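You operate a simulated robot arm through the tools that you are given. There is no shell and no other tool.

You are at the controls of a simulated robot arm. One attempt, no reset.

## Task
Turn the heat down to 125, melt one blue block in the glue pot, then turn the heat off.
Fine: pot lid shut again; two blocks stay in the tray; leave the other dials.

Only the result counts: the job must be done as asked and must still hold three seconds after the hand-in. Knocking over, shifting, dropping, spilling or breaking anything else fails it. Lids that push on must go on centred and level and be pressed home; caps that screw on are set level and turned clockwise until they are tight.

## Robot
A 7-joint arm with a two-finger parallel gripper, fixed in place. Base frame: the origin is on the floor under the middle of its stand, x ahead of it, y to its left, z up. Readings come in cm, degrees, newtons and seconds.
It reaches about 147.9 cm from its shoulder. Its first joint turns from -166.0 to 166.0 degrees. Payload 4.4 kg.
The tool frame sits at the grasp point between the pads (the TCP): z along the fingers, y along the line on which they close. The tips reach 2.3 cm beyond it. Largest opening 9.4 cm; finger width 3.8, thickness 1; the body of the gripper, 5.4 by 9.6 cm, starts 3.9 cm behind the TCP.
Orientation is that of the tool frame in the base frame, as a unit quaternion [x, y, z, w]. With the fingers straight down and closing along the base's y, the tool's x points along the base's -x, its y along +y and its z along -z.

## Interface
- The arm moves only by the tool arm_command. Its argument "commands" is a list that holds one entry, the list of rows, each a list of 7 numbers: the shift along the tool's x, y, z in cm, then the turn, a rotation vector about the tool's x, y, z in degrees, then the finger opening in cm, from 0 to 9.4. In form: [[[dx, dy, dz, rx, ry, rz, grip], ...]]. A call has 1 to 20 rows; each row shifts and turns the commanded pose from where the row before left it, along the tool's axes as they then stand. Each row takes 0.2 s and may step no farther than 5 cm and 8.6 degrees from the row before; otherwise, or with a gripper value out of range, the whole call is refused. A pose out of reach is approached as far as the arm can. The call stops where the force on the tool passes 90 N (or 10 N more than at its start, if that is more) or the arm is blocked; 0.2 s more then pass. The fingers move at their own pace (about 7.2 cm/s each) and stop on an object; they squeeze with about 29 N. The grip force told is the motor's: it shows also when the fingers shut on nothing. Time passes only in rows, and 0.2 s behind the last, so rows that do not move let the fingers close. The reply holds the time, the measured pose of the TCP, the force on the tool along the base axes, the opening and the grip force, in the units named above and with some noise, with the torque about the TCP (base axes, N m) and any sound that the robot's microphone picked up.
- Cameras (640 x 400 px; columns grow to the right, rows downward): "scene" is fixed at [4.69, 49.81, 159.71]; the picture's right is [-0.35, -0.94, 0.00], its down [-0.40, 0.15, -0.91] and it looks along [0.85, -0.32, -0.42] (base axes); focal length 335 px, centre (320, 200). "wrist" rides on the gripper at [8.6, 1.6, -7.4] in the tool frame; the picture's right is [-0.18, 0.98, 0.00], its down [-0.58, -0.11, -0.81] and it looks along [-0.79, -0.15, 0.59] (tool axes); focal length 243 px, centre (320, 200).
- camera(camera): a new picture of that camera. No time passes.
- pixel_to_xyz(camera, pixels): for up to 12 pixels [column, row] of the newest picture of that camera ("zoom" is the newest enlarged one), the place [x, y, z] in the base frame of the surface seen there, good to about 0.3 cm. No time passes.
- zoom(camera, box): a new picture of the part [left, top, right, bottom] of that camera's present view, enlarged. No time passes.
- hand_in(): hands the job in; it is judged then, once.

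Leave the gripper open and the arm clear of the work at the hand-in unless told otherwise.

The tools are called by a JSON object that holds its "op" and its "data". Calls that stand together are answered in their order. arm_command: Moves the arm, as the interface text tells. Its arguments: {"type":"object","properties":{"commands":{"type":"array"}},"required":["commands"]} The other tools are called the same way: camera (camera) takes a picture; pixel_to_xyz (camera, pixels) gives the place of the surface under pixels of a picture; zoom (camera, box) takes an enlarged picture of a part of a camera's view; hand_in () hands the job in.

At the start:

```text
clock: 0.0
eef_pos: [70.69, -29.2, 141.75]
tcp_rot: [0.0, 1.0, 0.0, 0.0]
wrist_force: [0.4, -0.2, -0.3]
ft_torque: [-0.03, -0.02, 0.03]
finger_gap: 9.41
gripper_force: 0.1
```

scene: 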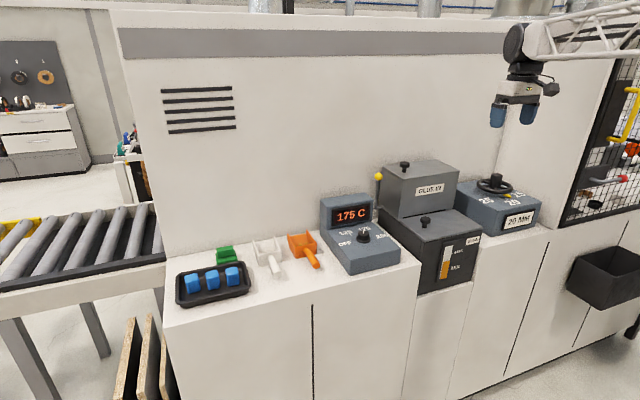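
wrist: 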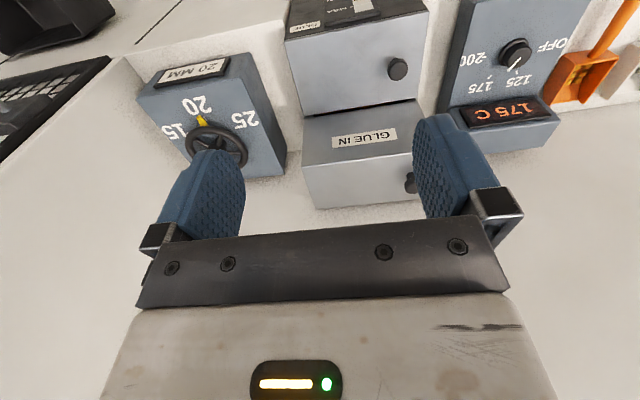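

I see a tray with three blue blocks at about (213,284), scoops at (268,255) and (305,248), a heat dial box with a 175 C display, a glue pot with a lid, and a dial marked 20 MM. I'll zoom in on these parts before I move.

{"op": "zoom", "data": {"camera": "scene", "box": [310, 180, 410, 280]}}

{"op": "zoom", "data": {"camera": "scene", "box": [365, 140, 555, 300]}}

{"op": "zoom", "data": {"camera": "scene", "box": [165, 220, 335, 320]}}

{"op": "zoom", "data": {"camera": "wrist", "box": [280, 0, 640, 220]}}

```text
4.00 times, centred on (360, 230) of scene
```

zoom: 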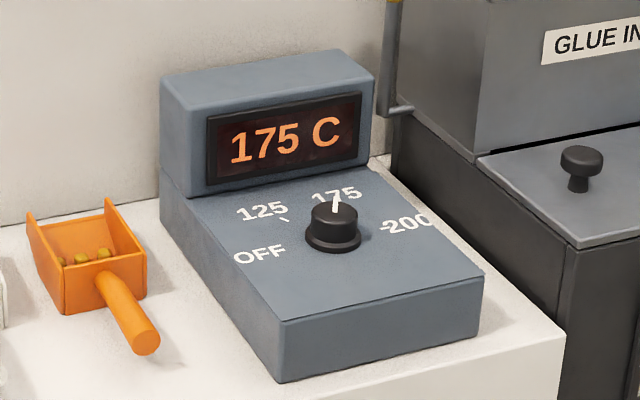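

```text
2.50 times, centred on (460, 220) of scene
```

zoom: 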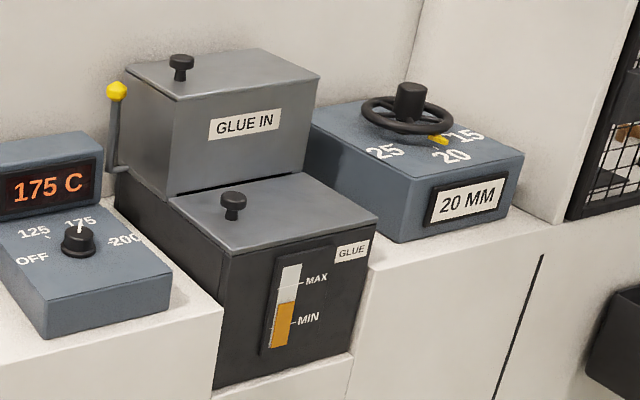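

```text
3.76 times, centred on (250, 270) of scene
```

zoom: 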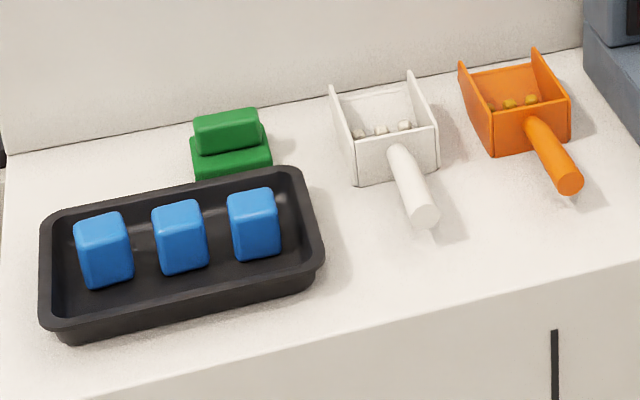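

```text
1.78 times, centred on (460, 110) of wrist
```

zoom: 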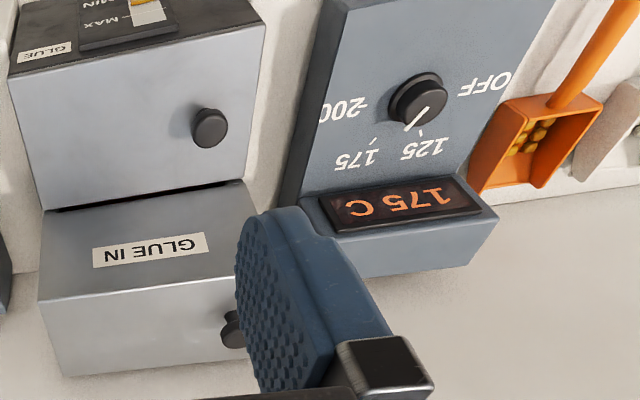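

The zooms show the heat dial pointing near 175, with OFF, 125, 175 and 200 marked. The pot has a front lid with a knob, and behind it is a "GLUE IN" box with its own knob and a yellow lever. Next I'll measure the key points in the scene picture.

{"op": "zoom", "data": {"camera": "scene", "box": [330, 215, 400, 260]}}

{"op": "pixel_to_xyz", "data": {"camera": "scene", "pixels": [[192, 281], [213, 279], [232, 273], [203, 284], [182, 300], [247, 290], [243, 264], [178, 276], [226, 250], [222, 290], [193, 290], [300, 300]]}}

{"op": "pixel_to_xyz", "data": {"camera": "scene", "pixels": [[425, 219], [406, 165], [384, 215], [435, 241], [478, 222], [435, 200], [384, 165], [424, 160], [456, 178], [400, 183], [379, 177], [378, 205]]}}

```text
8.89 times, centred on (365, 238) of scene
```

zoom: 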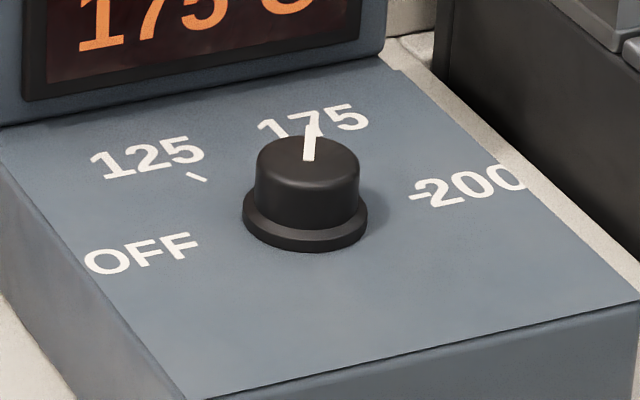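

```text
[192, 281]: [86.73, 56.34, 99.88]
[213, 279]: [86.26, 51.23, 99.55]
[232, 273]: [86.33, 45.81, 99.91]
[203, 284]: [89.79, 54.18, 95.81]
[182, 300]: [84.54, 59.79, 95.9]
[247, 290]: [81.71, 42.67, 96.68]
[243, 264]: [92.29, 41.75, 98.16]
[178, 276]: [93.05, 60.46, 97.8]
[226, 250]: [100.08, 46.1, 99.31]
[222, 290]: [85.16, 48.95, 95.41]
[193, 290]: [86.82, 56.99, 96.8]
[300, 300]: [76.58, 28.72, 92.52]
```

```text
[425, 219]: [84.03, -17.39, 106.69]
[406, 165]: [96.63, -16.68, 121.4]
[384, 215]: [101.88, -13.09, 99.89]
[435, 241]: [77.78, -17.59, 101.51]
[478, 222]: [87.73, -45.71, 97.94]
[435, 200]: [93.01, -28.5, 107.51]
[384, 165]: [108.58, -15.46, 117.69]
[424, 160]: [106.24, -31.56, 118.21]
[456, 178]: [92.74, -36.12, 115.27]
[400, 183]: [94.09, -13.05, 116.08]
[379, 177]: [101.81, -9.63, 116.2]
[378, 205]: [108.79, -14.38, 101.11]
```

The knob's white line points up toward 175. I'll measure the dial's marks, centre and body in this enlarged picture.

{"op": "zoom", "data": {"camera": "scene", "box": [330, 215, 400, 260]}}

{"op": "pixel_to_xyz", "data": {"camera": "zoom", "pixels": [[313, 120], [306, 158], [265, 160], [350, 160], [308, 185], [197, 177], [420, 195], [248, 215], [365, 220], [305, 248], [190, 245], [305, 300]]}}

```text
8.89 times, centred on (365, 238) of scene
```

zoom: 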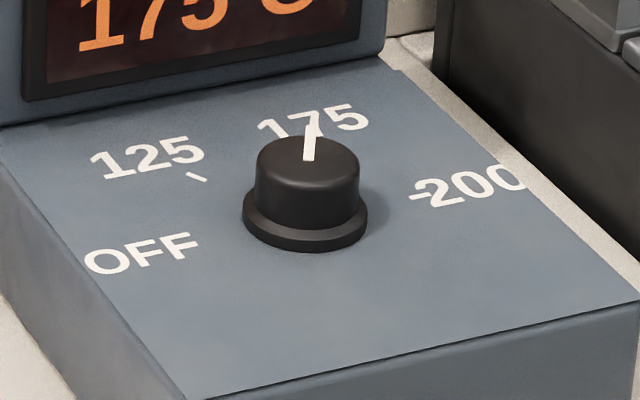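

```text
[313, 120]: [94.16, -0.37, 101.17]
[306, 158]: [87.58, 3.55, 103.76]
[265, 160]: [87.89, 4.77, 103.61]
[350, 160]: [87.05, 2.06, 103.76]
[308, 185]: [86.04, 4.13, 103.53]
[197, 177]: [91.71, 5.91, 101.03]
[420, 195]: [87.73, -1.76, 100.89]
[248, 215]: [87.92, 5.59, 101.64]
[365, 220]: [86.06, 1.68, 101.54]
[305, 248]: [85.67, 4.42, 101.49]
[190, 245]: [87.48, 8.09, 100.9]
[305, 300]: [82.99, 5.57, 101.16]
```

The knob top is at about z 103.8 and its centre near (87.2, 3.5). I need the pointer's angle more exactly, so I'll zoom the wrist view around (512,55).

{"op": "zoom", "data": {"camera": "wrist", "box": [450, 20, 580, 100]}}

{"op": "pixel_to_xyz", "data": {"camera": "wrist", "pixels": [[517, 62], [511, 70], [514, 50], [500, 48], [527, 50], [489, 78], [516, 75], [488, 58], [545, 52], [398, 68], [410, 182], [215, 145]]}}

```text
4.92 times, centred on (515, 60) of wrist
```

zoom: 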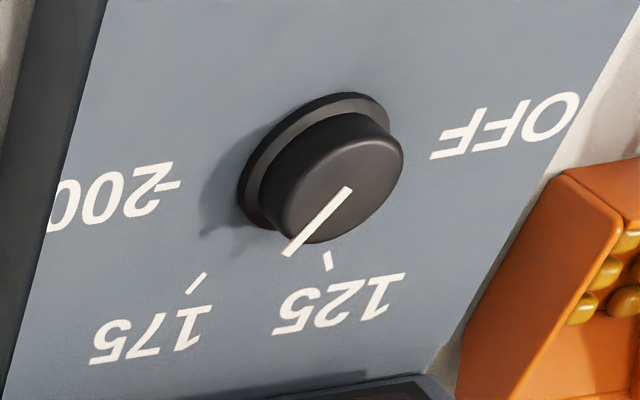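

```text
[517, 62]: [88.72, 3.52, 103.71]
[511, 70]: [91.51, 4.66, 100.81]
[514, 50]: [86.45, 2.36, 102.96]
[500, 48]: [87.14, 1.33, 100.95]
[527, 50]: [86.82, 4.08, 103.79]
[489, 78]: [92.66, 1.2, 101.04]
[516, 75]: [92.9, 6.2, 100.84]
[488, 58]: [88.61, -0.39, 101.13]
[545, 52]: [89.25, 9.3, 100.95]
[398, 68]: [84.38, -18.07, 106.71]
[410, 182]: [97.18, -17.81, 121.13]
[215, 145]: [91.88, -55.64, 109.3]
```

{"op": "pixel_to_xyz", "data": {"camera": "zoom", "pixels": [[345, 190], [320, 217], [293, 248], [327, 260], [196, 282], [172, 184], [437, 156], [343, 190], [300, 200], [380, 145], [290, 185], [385, 175]]}}

```text
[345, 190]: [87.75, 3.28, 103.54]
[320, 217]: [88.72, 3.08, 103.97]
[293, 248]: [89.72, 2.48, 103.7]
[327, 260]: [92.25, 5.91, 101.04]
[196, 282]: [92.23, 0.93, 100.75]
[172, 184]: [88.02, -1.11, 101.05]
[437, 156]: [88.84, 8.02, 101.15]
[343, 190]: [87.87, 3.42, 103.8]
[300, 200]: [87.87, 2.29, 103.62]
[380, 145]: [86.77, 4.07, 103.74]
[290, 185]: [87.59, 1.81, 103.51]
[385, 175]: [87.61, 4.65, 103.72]
```

The pointer sits at about −25°, on the 175 tick. The 125 tick is at about +28° and the OFF mark at about +82°, so each step is about 54° counterclockwise seen from above. Before touching anything I'll lower the arm a little in free space to see the pot and its lid better.

{"op": "arm_command", "data": {"commands": [[[0.2, 2.0, 3.5, 0, 0, 0, 9.4], [0.2, 2.0, 3.5, 0, 0, 0, 9.4], [0.2, 2.0, 3.5, 0, 0, 0, 9.4], [0.2, 2.0, 3.5, 0, 0, 0, 9.4]]]}}

{"op": "camera", "data": {"camera": "wrist"}}

{"op": "camera", "data": {"camera": "scene"}}

```text
clock: 1.0
eef_pos: [69.81, -21.19, 127.84]
tcp_rot: [0.0, 1.0, -0.001, 0.002]
wrist_force: [-0.5, 0.9, 0.8]
ft_torque: [-0.01, 0.0, 0.0]
finger_gap: 9.42
gripper_force: 0.1
```

```text
taken
```

wrist: 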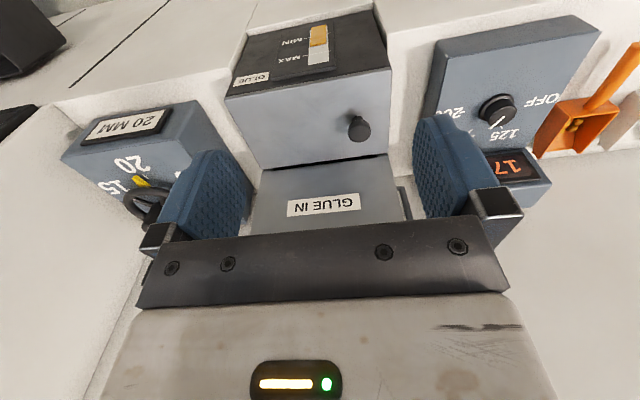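

```text
taken
```

scene: 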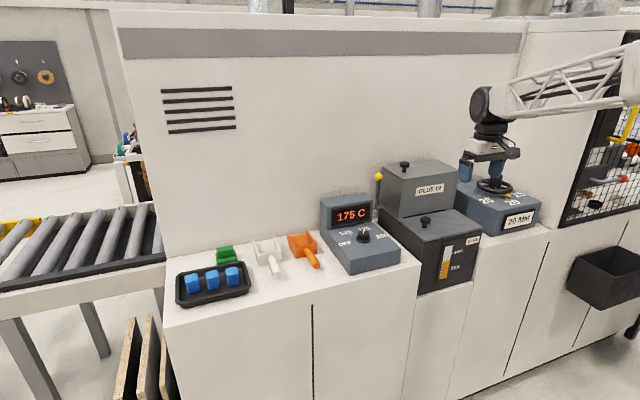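

I now have the pot lids from the front. I'll zoom in on them and on the lever to see how they open.

{"op": "zoom", "data": {"camera": "scene", "box": [370, 150, 470, 215]}}

{"op": "zoom", "data": {"camera": "scene", "box": [375, 200, 485, 300]}}

{"op": "zoom", "data": {"camera": "wrist", "box": [220, 0, 420, 240]}}

```text
6.15 times, centred on (420, 182) of scene
```

zoom: 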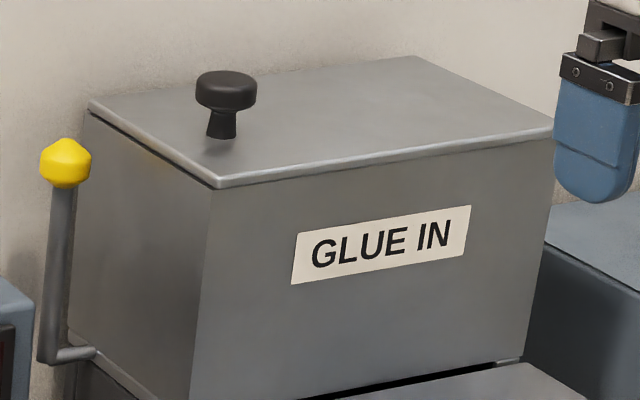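

```text
4.00 times, centred on (430, 250) of scene
```

zoom: 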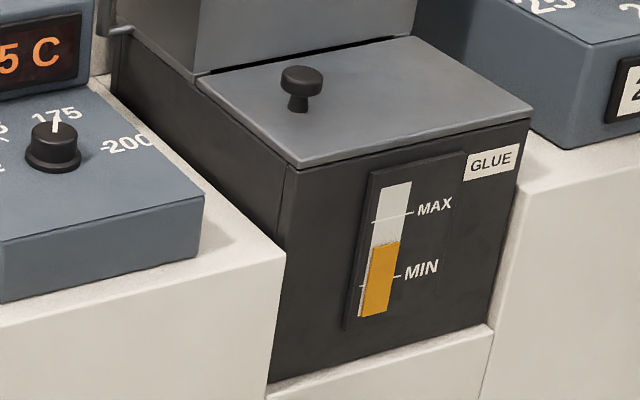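

```text
1.67 times, centred on (320, 120) of wrist
```

zoom: 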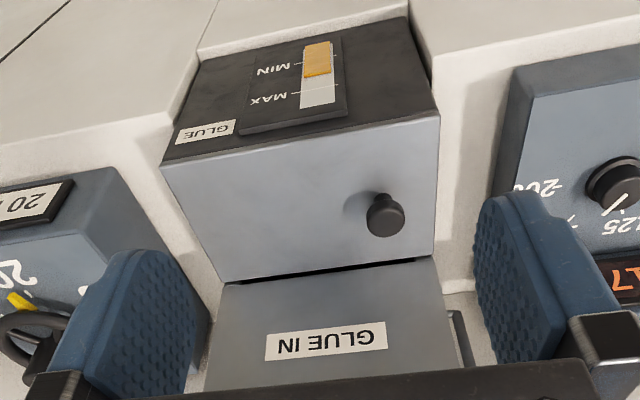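

The "GLUE IN" box stands on the dark tank with a lid on top and a lever at its left. The flat front lid covers the front of the tank. I'll measure the corners of both lids, the knobs and the lever from the scene picture.

{"op": "pixel_to_xyz", "data": {"camera": "scene", "pixels": [[425, 240], [482, 227], [401, 219], [452, 210], [425, 230], [460, 220], [425, 217], [425, 223], [424, 226], [410, 215], [425, 243], [445, 217]]}}

{"op": "pixel_to_xyz", "data": {"camera": "scene", "pixels": [[403, 178], [383, 165], [456, 170], [435, 160], [404, 163], [404, 166], [403, 171], [378, 175], [378, 190], [375, 207], [382, 207], [430, 208]]}}

{"op": "pixel_to_xyz", "data": {"camera": "wrist", "pixels": [[359, 130], [356, 120], [230, 98], [390, 68], [387, 153], [264, 168], [300, 163], [402, 205], [404, 185], [310, 110], [330, 25], [320, 200]]}}

```text
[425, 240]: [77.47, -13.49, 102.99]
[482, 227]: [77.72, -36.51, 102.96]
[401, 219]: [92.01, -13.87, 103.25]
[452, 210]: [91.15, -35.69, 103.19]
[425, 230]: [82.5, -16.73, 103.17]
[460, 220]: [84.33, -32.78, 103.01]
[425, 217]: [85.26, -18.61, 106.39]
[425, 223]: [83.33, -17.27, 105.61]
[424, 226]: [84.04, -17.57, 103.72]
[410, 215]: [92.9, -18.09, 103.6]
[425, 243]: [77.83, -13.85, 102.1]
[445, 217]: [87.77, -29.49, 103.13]
```

```text
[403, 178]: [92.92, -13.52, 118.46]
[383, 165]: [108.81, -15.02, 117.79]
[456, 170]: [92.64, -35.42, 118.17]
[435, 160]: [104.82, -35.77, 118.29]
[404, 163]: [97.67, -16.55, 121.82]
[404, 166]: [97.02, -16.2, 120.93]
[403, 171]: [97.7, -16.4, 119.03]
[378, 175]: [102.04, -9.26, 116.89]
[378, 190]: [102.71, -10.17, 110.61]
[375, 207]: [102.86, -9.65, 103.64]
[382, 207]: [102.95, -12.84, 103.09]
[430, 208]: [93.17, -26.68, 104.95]
```

```text
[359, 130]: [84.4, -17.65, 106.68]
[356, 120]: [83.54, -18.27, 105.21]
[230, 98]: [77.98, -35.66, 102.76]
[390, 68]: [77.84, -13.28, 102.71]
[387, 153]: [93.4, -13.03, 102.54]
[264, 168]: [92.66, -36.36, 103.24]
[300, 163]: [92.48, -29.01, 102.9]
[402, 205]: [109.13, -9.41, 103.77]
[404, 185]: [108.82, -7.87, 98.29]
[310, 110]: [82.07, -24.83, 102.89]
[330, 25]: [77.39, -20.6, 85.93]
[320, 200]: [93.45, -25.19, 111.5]
```

The front lid spans x 77.5–93 and y −13 to −36 with its top at z 103.1 and its knob at (84.3, −17.8). I'll do the dial first, so I'll measure the display housing to keep clear of it.

{"op": "pixel_to_xyz", "data": {"camera": "scene", "pixels": [[333, 210], [372, 201], [322, 201], [358, 194], [350, 215], [340, 230], [370, 224], [350, 273], [400, 258], [330, 240], [350, 200], [372, 210]]}}

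{"op": "zoom", "data": {"camera": "scene", "box": [310, 180, 410, 280]}}

```text
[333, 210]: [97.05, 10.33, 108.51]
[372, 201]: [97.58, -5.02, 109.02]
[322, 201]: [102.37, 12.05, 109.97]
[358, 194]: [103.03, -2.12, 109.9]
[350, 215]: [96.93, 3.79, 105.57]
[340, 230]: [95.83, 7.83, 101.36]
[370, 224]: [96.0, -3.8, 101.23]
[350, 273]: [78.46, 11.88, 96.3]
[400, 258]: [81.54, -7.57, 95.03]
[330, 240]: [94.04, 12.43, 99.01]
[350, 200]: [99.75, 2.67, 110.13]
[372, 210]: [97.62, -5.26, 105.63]
```

```text
4.00 times, centred on (360, 230) of scene
```

zoom: 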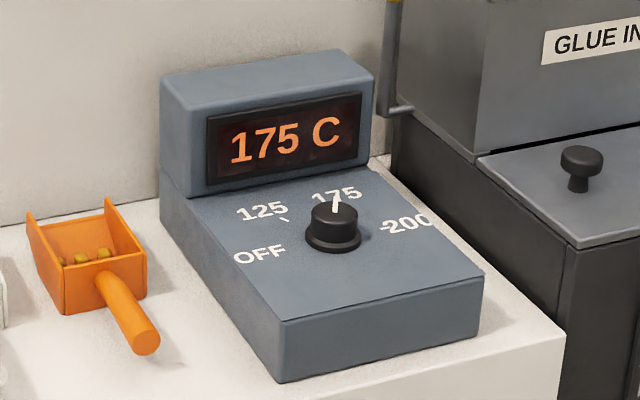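

The display front is at x 96.5 with its top at z 110, so a gripper over the knob at (87.4, 3.4) stays clear of it. I'll move diagonally through free space to a point about 9 cm above the knob.

{"op": "arm_command", "data": {"commands": [[[-2.2, 3.075, 1.85, 0, 0, 0, 9.4], [-2.2, 3.075, 1.85, 0, 0, 0, 9.4], [-2.2, 3.075, 1.85, 0, 0, 0, 9.4], [-2.2, 3.075, 1.85, 0, 0, 0, 9.4], [-2.2, 3.075, 1.85, 0, 0, 0, 6], [-2.2, 3.075, 1.85, 0, 0, 0, 6], [-2.2, 3.075, 1.85, 0, 0, 0, 6], [-2.2, 3.075, 1.85, 0, 0, 0, 6], [0, 0, 0, 0, 0, 0, 6]]]}}

{"op": "camera", "data": {"camera": "wrist"}}

{"op": "camera", "data": {"camera": "scene"}}

```text
clock: 3.0
eef_pos: [87.42, 3.57, 112.95]
tcp_rot: [0.0, 1.0, 0.001, 0.0]
wrist_force: [-0.1, 1.3, 0.1]
ft_torque: [0.0, 0.0, -0.02]
finger_gap: 5.99
gripper_force: 0.1
```

```text
taken
```

wrist: 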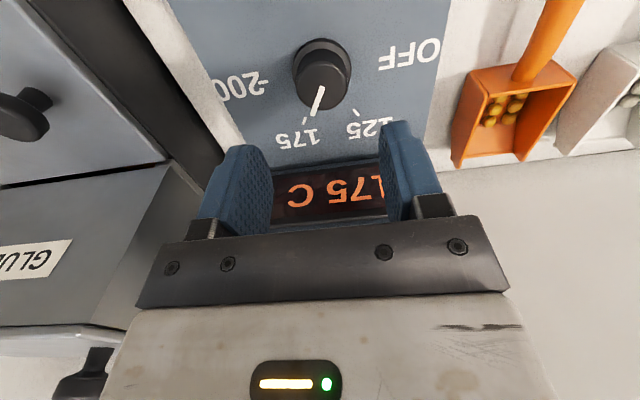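

```text
taken
```

scene: 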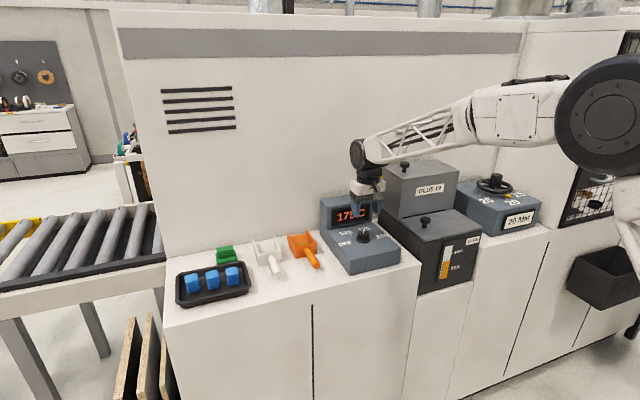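

The knob is in clear view at about (322,75) of the wrist picture. I'll zoom in there and measure its rim and marks.

{"op": "zoom", "data": {"camera": "wrist", "box": [240, 20, 400, 120]}}

{"op": "pixel_to_xyz", "data": {"camera": "zoom", "pixels": [[240, 200], [435, 190], [330, 350], [320, 140], [320, 340], [310, 270], [340, 250], [250, 260], [430, 240], [258, 400], [463, 365], [95, 240]]}}

```text
4.00 times, centred on (320, 70) of wrist
```

zoom: 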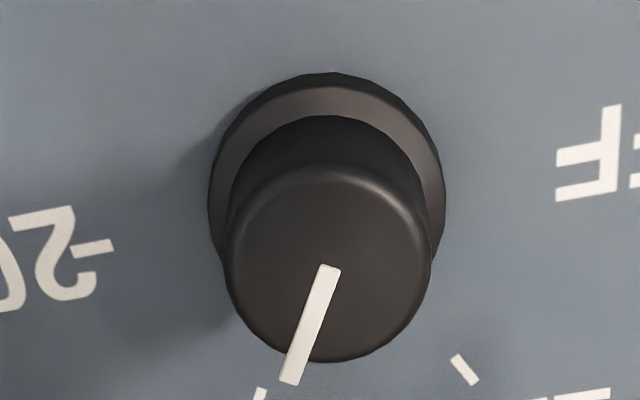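

```text
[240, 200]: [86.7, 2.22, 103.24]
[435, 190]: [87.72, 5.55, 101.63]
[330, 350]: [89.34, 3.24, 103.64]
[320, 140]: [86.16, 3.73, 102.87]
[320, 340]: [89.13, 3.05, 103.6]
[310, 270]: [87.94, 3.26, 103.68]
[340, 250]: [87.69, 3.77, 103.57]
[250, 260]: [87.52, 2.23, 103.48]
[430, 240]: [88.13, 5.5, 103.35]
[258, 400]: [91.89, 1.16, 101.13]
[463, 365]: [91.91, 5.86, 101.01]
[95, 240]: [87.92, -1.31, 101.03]
```

From the ticks and rim, the knob centre is about (87.65, 3.5), its diameter about 3.4 cm, with a skirt up to z 101.6. I'll lower straight down until the tips are at about z 102, just above the skirt, with the fingers still open at 6 cm.

{"op": "arm_command", "data": {"commands": [[[-0.23, -0.07, 3.0, 0, 0, 0, 6], [0, 0, 3.0, 0, 0, 0, 6], [0, 0, 2.6, 0, 0, 0, 6], [0, 0, 0, 0, 0, 0, 6]]]}}

{"op": "camera", "data": {"camera": "wrist"}}

{"op": "zoom", "data": {"camera": "scene", "box": [310, 180, 410, 280]}}

```text
clock: 4.0
eef_pos: [87.63, 3.42, 104.35]
tcp_rot: [-0.001, 1.0, 0.0, 0.0]
wrist_force: [-0.3, 0.0, 0.5]
ft_torque: [0.03, 0.02, 0.03]
finger_gap: 5.98
gripper_force: 0.0
```

```text
taken
```

wrist: 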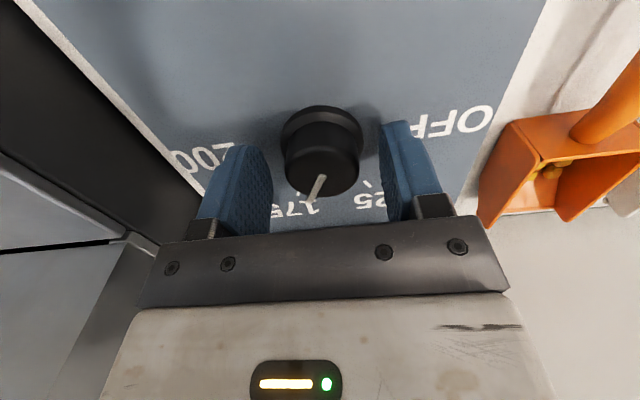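

```text
4.00 times, centred on (360, 230) of scene
```

zoom: 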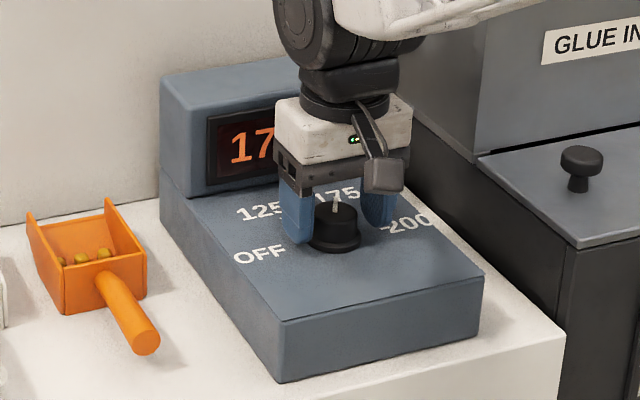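

The knob sits centred between the pads. I'll close on it without moving and check that the side force stays small.

{"op": "arm_command", "data": {"commands": [[[0, 0, 0, 0, 0, 0, 4.0], [0, 0, 0, 0, 0, 0, 3.0], [0, 0, 0, 0, 0, 0, 2.6], [0, 0, 0, 0, 0, 0, 2.6]]]}}

{"op": "camera", "data": {"camera": "wrist"}}

```text
clock: 5.0
eef_pos: [87.77, 3.41, 104.29]
tcp_rot: [0.0, 1.0, 0.001, -0.001]
wrist_force: [0.4, 15.8, -3.6]
ft_torque: [0.38, -0.08, 0.04]
finger_gap: 3.73
gripper_force: 44.8
```

```text
taken
```

wrist: 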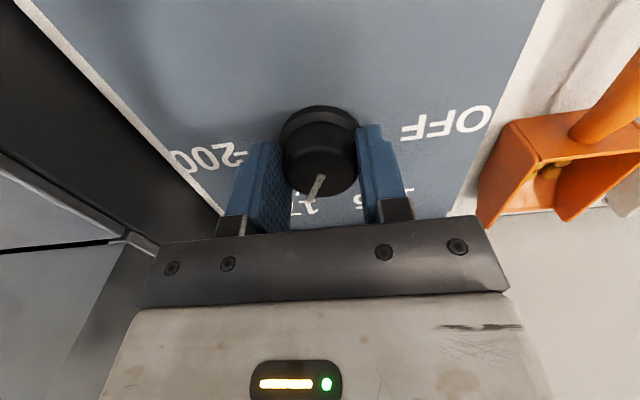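

The fingers stopped at 3.73 cm and the knob pushes the hand with 15.8 N toward +y, so the true centre lies slightly farther to +y. I'll shift 0.1 cm that way to relieve it.

{"op": "arm_command", "data": {"commands": [[[0, 0.1, 0, 0, 0, 0, 2.6], [0, 0, 0, 0, 0, 0, 2.6]]]}}

```text
clock: 5.6
eef_pos: [87.7, 3.47, 104.24]
tcp_rot: [0.0, 1.0, 0.0, 0.0]
wrist_force: [17.9, 14.8, -11.5]
ft_torque: [0.1, -0.4, 0.04]
finger_gap: 3.72
gripper_force: 44.9
```

The side force barely changed, and there's now a reading along x. I'll hold still and read again before turning.

{"op": "arm_command", "data": {"commands": [[[0, 0, 0, 0, 0, 0, 2.6], [0, 0, 0, 0, 0, 0, 2.6]]]}}

```text
clock: 6.2
eef_pos: [87.73, 3.48, 104.29]
tcp_rot: [0.0, 1.0, 0.0, 0.0]
wrist_force: [18.5, 16.3, -14.7]
ft_torque: [0.14, -0.56, 0.05]
finger_gap: 3.71
gripper_force: 44.4
```

The forces hold steady at about 18 N, well below the limit, and the grip is firm. I'll turn part of the way first, 24° counterclockwise seen from above (−z about the tool), and check that the knob follows.

{"op": "arm_command", "data": {"commands": [[[0, 0, 0, 0, 0, -6, 2.6], [0, 0, 0, 0, 0, -6, 2.6], [0, 0, 0, 0, 0, -6, 2.6], [0, 0, 0, 0, 0, -6, 2.6]]]}}

{"op": "camera", "data": {"camera": "wrist"}}

{"op": "zoom", "data": {"camera": "scene", "box": [310, 180, 410, 280]}}

```text
clock: 7.2
eef_pos: [87.61, 3.27, 104.33]
tcp_rot: [-0.208, 0.978, 0.0, 0.0]
wrist_force: [11.2, -17.5, -13.9]
ft_torque: [-0.62, 0.3, -0.04]
finger_gap: 3.72
gripper_force: 45.5
```

```text
taken
```

wrist: 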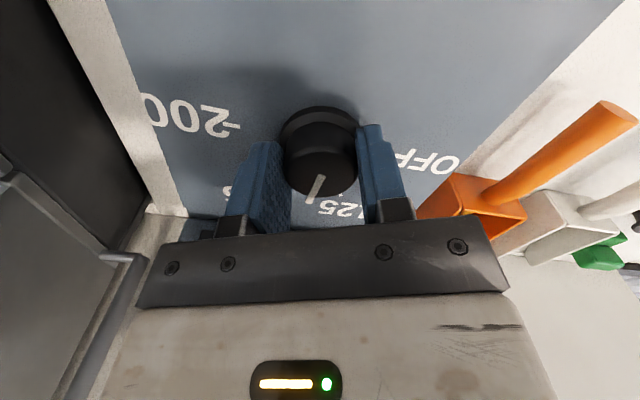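

```text
4.00 times, centred on (360, 230) of scene
```

zoom: 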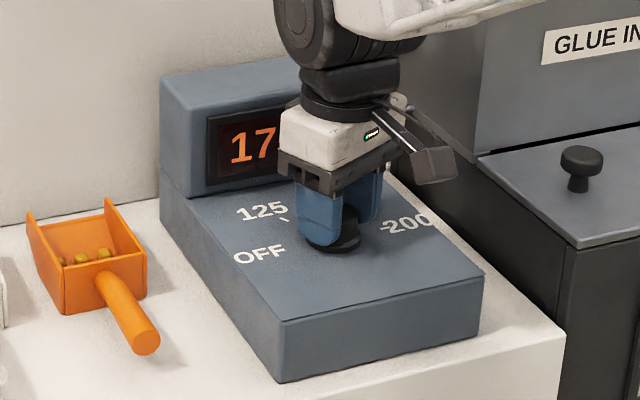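

The pointer turned along with the gripper and is moving toward 125. I'll turn the remaining 30° to reach the 125 tick.

{"op": "arm_command", "data": {"commands": [[[0, 0, 0, 0, 0, -6, 2.6], [0, 0, 0, 0, 0, -6, 2.6], [0, 0, 0, 0, 0, -6, 2.6], [0, 0, 0, 0, 0, -6, 2.6], [0, 0, 0, 0, 0, -6, 2.6], [0, 0, 0, 0, 0, 0, 2.6]]]}}

{"op": "camera", "data": {"camera": "wrist"}}

{"op": "zoom", "data": {"camera": "scene", "box": [310, 180, 410, 280]}}

```text
clock: 8.6
eef_pos: [87.89, 3.43, 104.41]
tcp_rot: [-0.454, 0.891, -0.001, 0.002]
wrist_force: [20.6, -15.8, -7.1]
ft_torque: [-0.37, -0.28, 0.02]
finger_gap: 3.74
gripper_force: 12.9
stopped in row 6: the force on the tool passed its limit at 95 N (the readings are from after the stop); the commanded pose is now the measured one
```

```text
taken
```

wrist: 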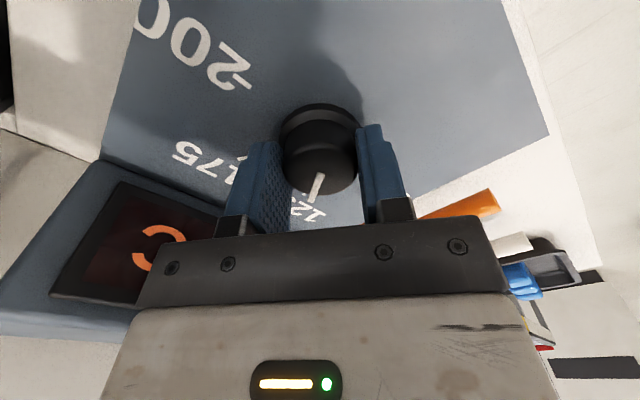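

```text
4.00 times, centred on (360, 230) of scene
```

zoom: 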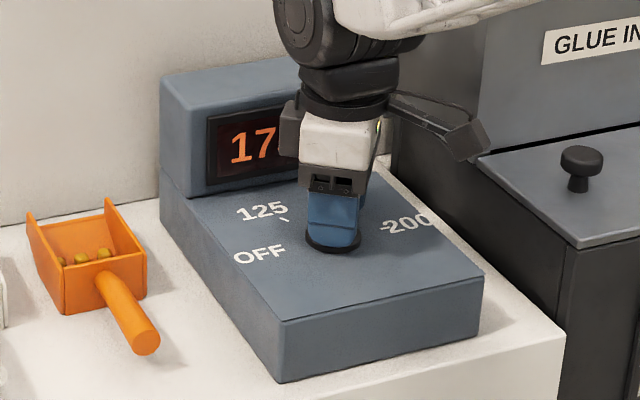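

The turn finished at 54°, but the force reached 95 N and stopped the call. The display still starts with "17". I'll open the fingers to free the knob and look at where the pointer is.

{"op": "arm_command", "data": {"commands": [[[0, 0, 0, 0, 0, 0, 4.2], [0, 0, 0, 0, 0, 0, 6], [0, 0, 0, 0, 0, 0, 6]]]}}

{"op": "camera", "data": {"camera": "wrist"}}

{"op": "zoom", "data": {"camera": "scene", "box": [310, 180, 410, 280]}}

```text
clock: 9.4
eef_pos: [87.87, 3.44, 104.37]
tcp_rot: [-0.455, 0.891, 0.0, 0.001]
wrist_force: [0.8, 0.6, -0.5]
ft_torque: [-0.01, -0.01, 0.0]
finger_gap: 5.98
gripper_force: 0.0
```

```text
taken
```

wrist: 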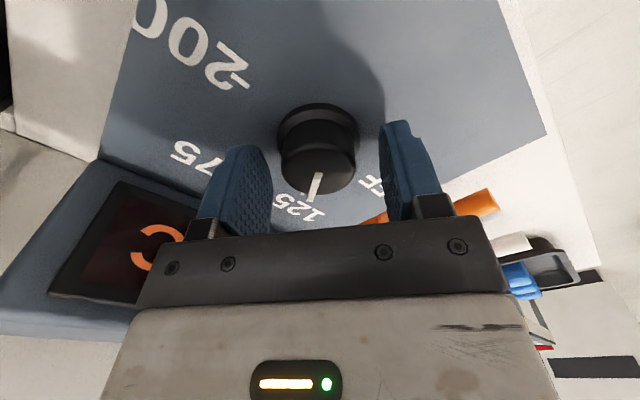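

```text
4.00 times, centred on (360, 230) of scene
```

zoom: 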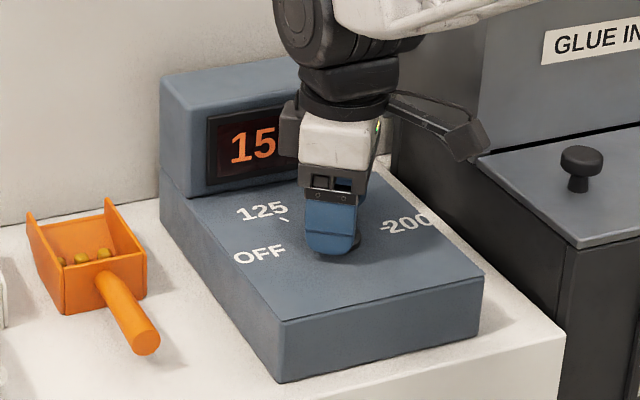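

The display now starts with "15", so the temperature is falling. I'll lift straight up clear of the knob and look at the pointer and the full reading.

{"op": "arm_command", "data": {"commands": [[[0, 0, -3, 0, 0, 0, 6], [0, 0, -4, 0, 0, 0, 6], [0, 0, -4, 0, 0, 0, 6], [4, 0, -2, 0, 0, 0, 6], [4, 0, 0, 0, 0, 0, 6]]]}}

{"op": "camera", "data": {"camera": "wrist"}}

{"op": "zoom", "data": {"camera": "scene", "box": [310, 180, 410, 280]}}

```text
clock: 10.6
eef_pos: [83.16, -2.98, 117.3]
tcp_rot: [-0.454, 0.891, -0.001, 0.0]
wrist_force: [-0.9, -0.1, 0.1]
ft_torque: [-0.01, -0.02, 0.02]
finger_gap: 5.99
gripper_force: 0.1
```

```text
taken
```

wrist: 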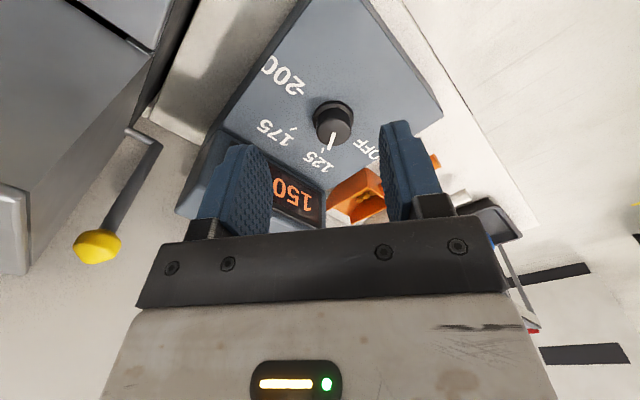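

```text
4.00 times, centred on (360, 230) of scene
```

zoom: 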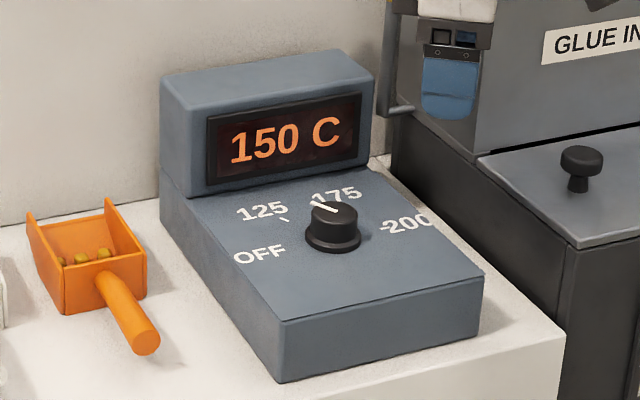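

The display reads 150 C. I need to know whether it's still cooling or the dial sits between marks, so I'll measure the pointer in the wrist picture.

{"op": "zoom", "data": {"camera": "wrist", "box": [270, 60, 400, 180]}}

{"op": "pixel_to_xyz", "data": {"camera": "wrist", "pixels": [[333, 133], [331, 141], [330, 148], [325, 153], [293, 130], [350, 120], [316, 128], [334, 104]]}}

```text
3.33 times, centred on (335, 120) of wrist
```

zoom: 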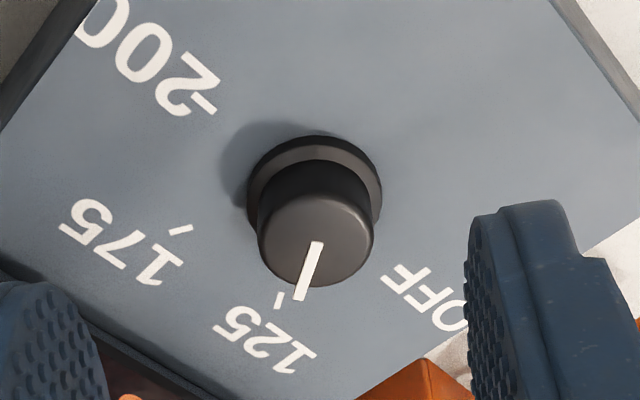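

```text
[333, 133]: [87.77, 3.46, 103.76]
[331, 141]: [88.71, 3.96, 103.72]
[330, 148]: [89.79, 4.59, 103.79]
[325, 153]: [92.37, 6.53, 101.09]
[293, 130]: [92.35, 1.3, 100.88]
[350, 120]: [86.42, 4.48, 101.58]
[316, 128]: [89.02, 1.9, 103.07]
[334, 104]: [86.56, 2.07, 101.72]
```

The pointer is at about 29°, right on the 125 tick, so the heat is simply cooling toward 125. While it cools I'll turn the hand back to straight and rise, then go look at the pot lids from above.

{"op": "arm_command", "data": {"commands": [[[0, 0, -2.0, 0, 0, 7.7, 6], [0, 0, -2.0, 0, 0, 7.7, 6], [0, 0, -2.0, 0, 0, 7.7, 6], [0, 0, -2.0, 0, 0, 7.7, 6], [0, 0, -2.0, 0, 0, 7.7, 6], [0, 0, -2.0, 0, 0, 7.7, 6], [0, 0, -2.0, 0, 0, 7.8, 6], [1.0, -4.5, 0, 0, 0, 0, 6], [1.0, -4.5, 0, 0, 0, 0, 6], [1.0, -4.5, 0, 0, 0, 0, 6], [1.0, -4.5, 0, 0, 0, 0, 6]]]}}

{"op": "camera", "data": {"camera": "wrist"}}

{"op": "zoom", "data": {"camera": "scene", "box": [310, 150, 470, 280]}}

```text
clock: 13.0
eef_pos: [79.04, -20.99, 131.62]
tcp_rot: [0.0, 1.0, 0.0, 0.002]
wrist_force: [0.2, -0.5, -0.2]
ft_torque: [0.01, -0.02, -0.01]
finger_gap: 6.03
gripper_force: 0.1
```

```text
taken
```

wrist: 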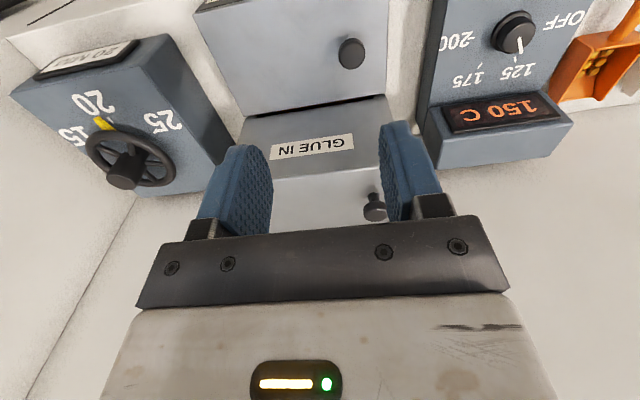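

```text
3.08 times, centred on (390, 215) of scene
```

zoom: 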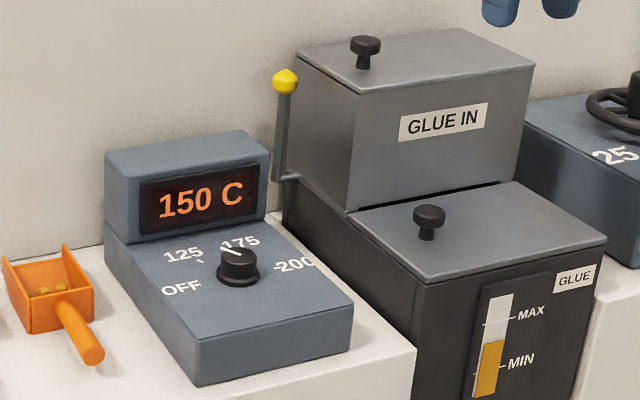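

The display still reads 150 C while the pointer is on the 125 tick. It may be cooling in coarse steps, so I'll hold still in free space for a few seconds and read it again.

{"op": "arm_command", "data": {"commands": [[[0, 0, 0, 0, 0, 0, 6], [0, 0, 0, 0, 0, 0, 6], [0, 0, 0, 0, 0, 0, 6], [0, 0, 0, 0, 0, 0, 6], [0, 0, 0, 0, 0, 0, 6], [0, 0, 0, 0, 0, 0, 6], [0, 0, 0, 0, 0, 0, 6], [0, 0, 0, 0, 0, 0, 6], [0, 0, 0, 0, 0, 0, 6], [0, 0, 0, 0, 0, 0, 6]]]}}

{"op": "zoom", "data": {"camera": "scene", "box": [310, 180, 410, 280]}}

{"op": "zoom", "data": {"camera": "wrist", "box": [190, 0, 430, 230]}}

{"op": "zoom", "data": {"camera": "wrist", "box": [420, 0, 600, 130]}}

```text
clock: 15.2
eef_pos: [79.09, -21.07, 131.61]
tcp_rot: [0.0, 1.0, 0.0, 0.001]
wrist_force: [-0.3, -0.4, 0.5]
ft_torque: [0.02, 0.02, 0.01]
finger_gap: 5.98
gripper_force: 0.0
```

```text
4.00 times, centred on (360, 230) of scene
```

zoom: 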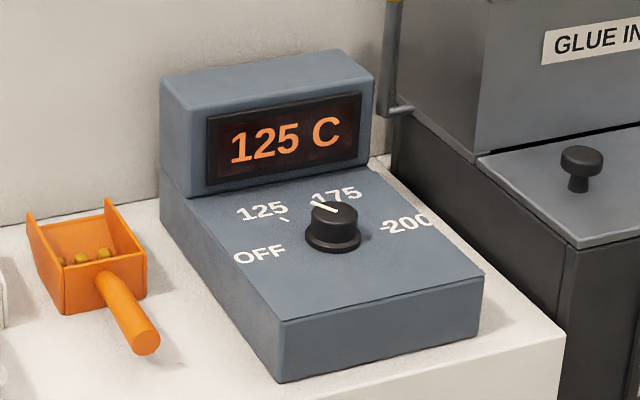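

```text
1.74 times, centred on (310, 115) of wrist
```

zoom: 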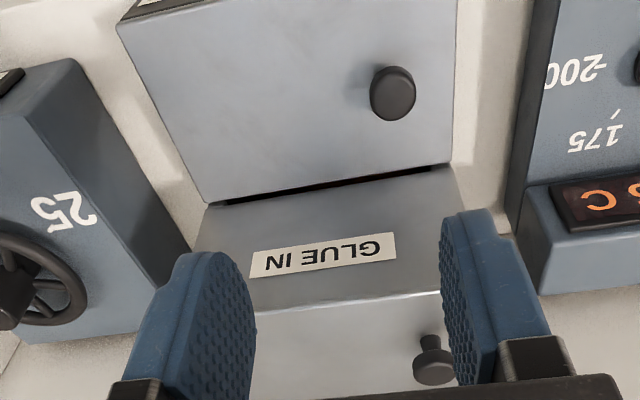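

```text
3.08 times, centred on (510, 65) of wrist
```

zoom: 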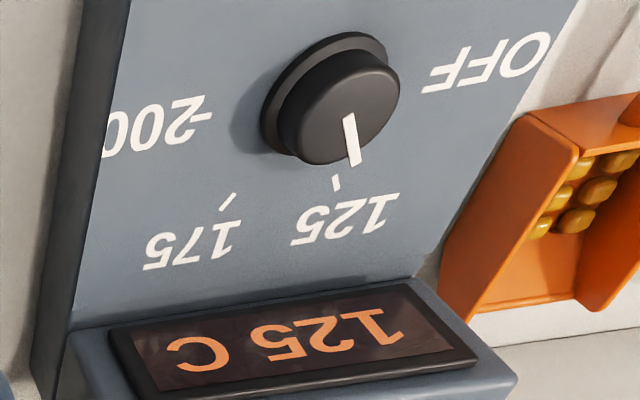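

The display now reads 125 C, so the first part is done. Next I'll measure the front lid's knob, seen at about (352,53) in the wrist picture, so I can grip it.

{"op": "zoom", "data": {"camera": "wrist", "box": [310, 20, 400, 80]}}

{"op": "pixel_to_xyz", "data": {"camera": "zoom", "pixels": [[225, 240], [375, 230], [300, 330], [300, 150], [300, 240], [245, 200], [360, 290], [270, 130], [225, 130]]}}

```text
6.67 times, centred on (355, 50) of wrist
```

zoom: 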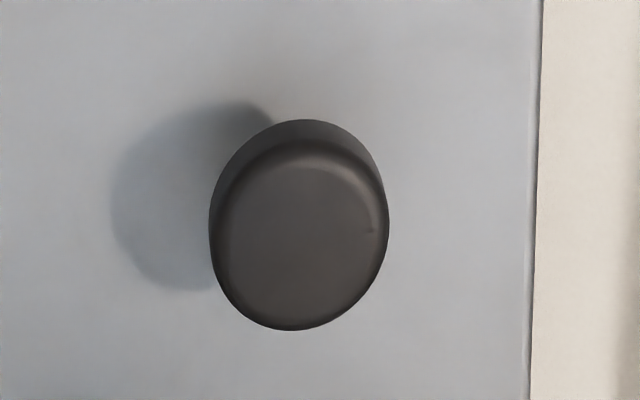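

```text
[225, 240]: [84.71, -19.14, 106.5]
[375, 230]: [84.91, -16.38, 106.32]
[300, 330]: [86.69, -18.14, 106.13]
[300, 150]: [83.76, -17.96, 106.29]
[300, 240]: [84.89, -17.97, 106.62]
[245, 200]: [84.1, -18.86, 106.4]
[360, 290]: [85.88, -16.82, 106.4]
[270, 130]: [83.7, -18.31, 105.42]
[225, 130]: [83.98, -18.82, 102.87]
```

The knob head is about 3.1 cm wide, centred at (84.95, −17.8), which is mid-depth of the lid but near its left edge. That suggests a hinge along the right edge. I'll turn the hand 90° so the fingers close along x and the head can pivot between the pads, with the camera on the left side.

{"op": "arm_command", "data": {"commands": [[[0, 0, 0, 0, 0, 8.2, 6], [0, 0, 0, 0, 0, 8.2, 6], [0, 0, 0, 0, 0, 8.2, 6], [0, 0, 0, 0, 0, 8.2, 6], [0, 0, 0, 0, 0, 8.2, 6], [0, 0, 0, 0, 0, 8.2, 6], [0, 0, 0, 0, 0, 8.2, 6], [0, 0, 0, 0, 0, 8.2, 6], [0, 0, 0, 0, 0, 8.2, 6], [0, 0, 0, 0, 0, 8.2, 6], [0, 0, 0, 0, 0, 8.0, 6], [0, 0, 0, 0, 0, 0, 6]]]}}

{"op": "camera", "data": {"camera": "wrist"}}

{"op": "camera", "data": {"camera": "scene"}}

```text
clock: 17.8
eef_pos: [79.0, -21.02, 131.25]
tcp_rot: [0.707, 0.707, 0.001, 0.002]
wrist_force: [-0.8, -1.3, -0.5]
ft_torque: [0.04, 0.02, -0.01]
finger_gap: 5.99
gripper_force: 0.2
```

```text
taken
```

wrist: 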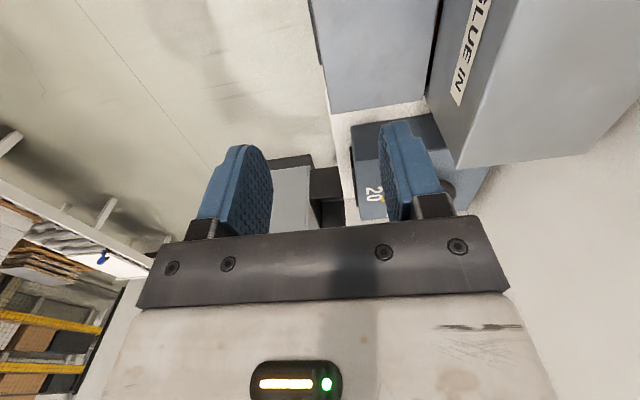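

```text
taken
```

scene: 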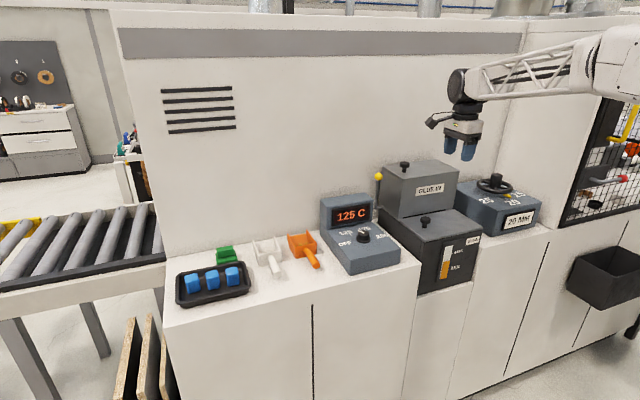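

The hand is turned and the display still reads 125 C. Now tool x points to base +y and tool y to base +x. I'll move to about 8 cm above the front lid knob.

{"op": "arm_command", "data": {"commands": [[[0.8, 1.5, 4.3, 0, 0, 0, 6], [0.8, 1.5, 4.3, 0, 0, 0, 6], [0.8, 1.5, 4.3, 0, 0, 0, 6], [0.82, 1.45, 4.3, 0, 0, 0, 6], [0, 0, 0, 0, 0, 0, 6]]]}}

{"op": "camera", "data": {"camera": "wrist"}}

```text
clock: 19.0
eef_pos: [85.07, -18.08, 114.37]
tcp_rot: [0.707, 0.707, 0.001, 0.001]
wrist_force: [0.6, 0.2, 0.2]
ft_torque: [0.01, -0.01, -0.01]
finger_gap: 6.01
gripper_force: 0.0
```

```text
taken
```

wrist: 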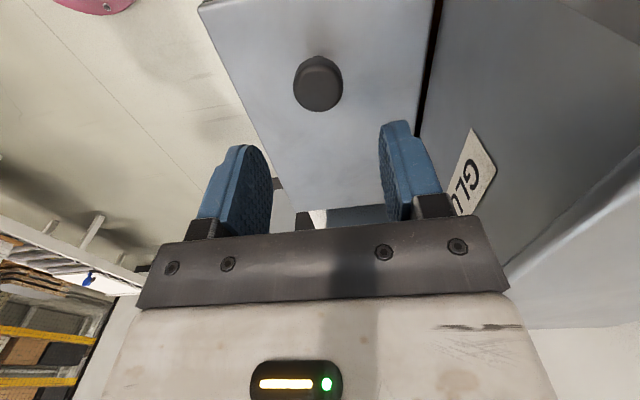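

The knob shows at about (318,85), nearly centred between the fingers. I'll measure its edges from this close view.

{"op": "zoom", "data": {"camera": "wrist", "box": [260, 40, 380, 120]}}

{"op": "pixel_to_xyz", "data": {"camera": "wrist", "pixels": [[296, 88], [341, 86], [318, 70], [318, 109], [318, 88], [320, 59], [210, 10], [430, 10], [385, 200], [305, 200]]}}

```text
5.00 times, centred on (320, 80) of wrist
```

zoom: 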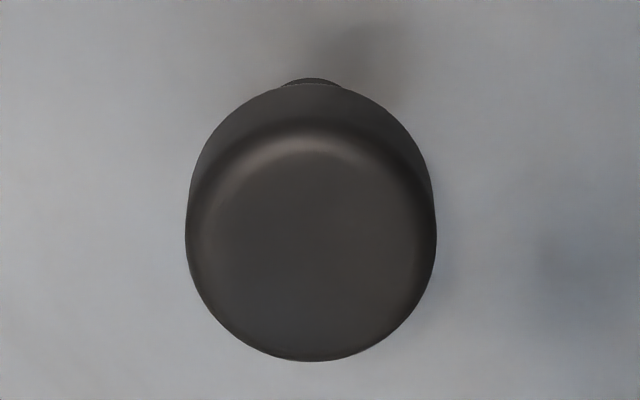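

```text
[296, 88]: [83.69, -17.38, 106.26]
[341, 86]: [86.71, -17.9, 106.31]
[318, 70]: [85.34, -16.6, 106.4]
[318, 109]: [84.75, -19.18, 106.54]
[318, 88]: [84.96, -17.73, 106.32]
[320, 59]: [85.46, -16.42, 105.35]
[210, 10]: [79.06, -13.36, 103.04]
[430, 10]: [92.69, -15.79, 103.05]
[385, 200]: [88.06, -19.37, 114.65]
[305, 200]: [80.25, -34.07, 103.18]
```

The knob centre is (85.15, −17.8). I'll go down to z 106.6, which puts the tips at about 104.3, clear of the lid at 103.1, then close on the head.

{"op": "arm_command", "data": {"commands": [[[0.28, 0.08, 3.0, 0, 0, 0, 6], [0, 0, 3.0, 0, 0, 0, 6], [0, 0, 1.75, 0, 0, 0, 6], [0, 0, 0, 0, 0, 0, 5], [0, 0, 0, 0, 0, 0, 4], [0, 0, 0, 0, 0, 0, 3], [0, 0, 0, 0, 0, 0, 2.4], [0, 0, 0, 0, 0, 0, 2.4]]]}}

{"op": "camera", "data": {"camera": "wrist"}}

```text
clock: 20.8
eef_pos: [85.09, -17.76, 106.46]
tcp_rot: [0.706, 0.708, 0.001, 0.001]
wrist_force: [-27.0, 1.8, 0.9]
ft_torque: [0.13, 0.31, -0.12]
finger_gap: 3.58
gripper_force: 13.2
```

```text
taken
```

wrist: 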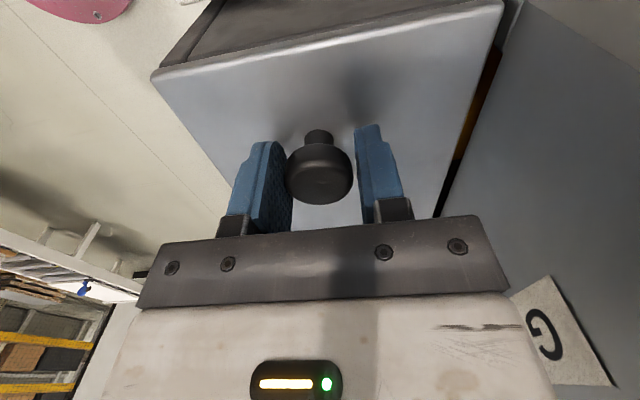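

The finger on the −x side touches first and pushes at 27 N, so I need to be about 0.2 cm farther to −x. I'll shift that way and let the grip finish closing.

{"op": "arm_command", "data": {"commands": [[[0, -0.2, 0, 0, 0, 0, 3.6], [0, 0, 0, 0, 0, 0, 2.4], [0, 0, 0, 0, 0, 0, 2.4], [0, 0, 0, 0, 0, 0, 2.4]]]}}

{"op": "zoom", "data": {"camera": "wrist", "box": [220, 60, 520, 240]}}

```text
clock: 21.8
eef_pos: [85.01, -17.64, 106.45]
tcp_rot: [0.707, 0.707, 0.002, 0.001]
wrist_force: [16.6, -2.9, 4.7]
ft_torque: [-0.29, -0.25, 0.03]
finger_gap: 3.32
gripper_force: 45.2
```

```text
2.13 times, centred on (370, 150) of wrist
```

zoom: 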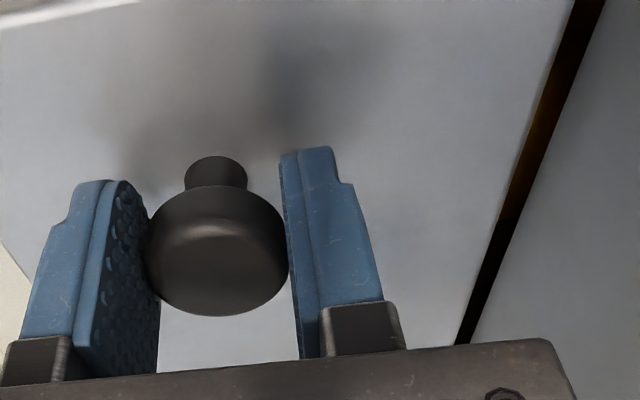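

The head is now held firmly at 3.32 cm. I'll lift gently by about 1 cm, with a slight drift to −y as a right-hand hinge would need, and watch the force and how the lid moves.

{"op": "arm_command", "data": {"commands": [[[-0.05, 0, -0.25, 0, 0, 0, 2.4], [-0.05, 0, -0.25, 0, 0, 0, 2.4], [-0.05, 0, -0.25, 0, 0, 0, 2.4], [-0.05, 0, -0.25, 0, 0, 0, 2.4]]]}}

{"op": "camera", "data": {"camera": "wrist"}}

{"op": "zoom", "data": {"camera": "scene", "box": [375, 180, 495, 290]}}

```text
clock: 22.8
eef_pos: [85.01, -17.7, 107.41]
tcp_rot: [0.707, 0.707, 0.001, 0.001]
wrist_force: [19.1, 1.6, -9.2]
ft_torque: [1.37, -0.25, 0.06]
finger_gap: 3.34
gripper_force: 45.0
```

```text
taken
```

wrist: 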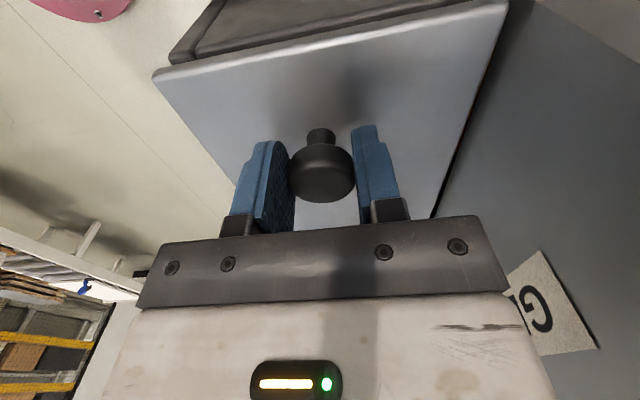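

```text
3.64 times, centred on (435, 235) of scene
```

zoom: 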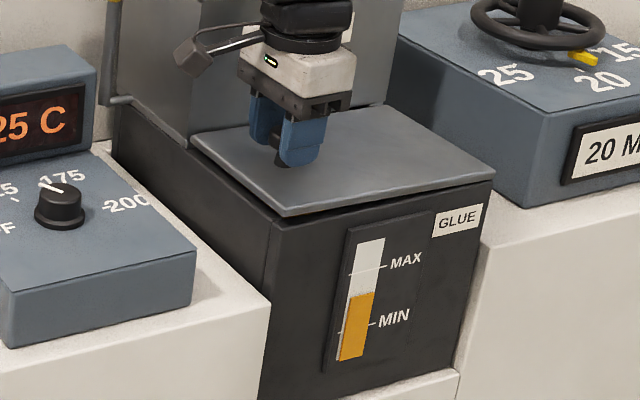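

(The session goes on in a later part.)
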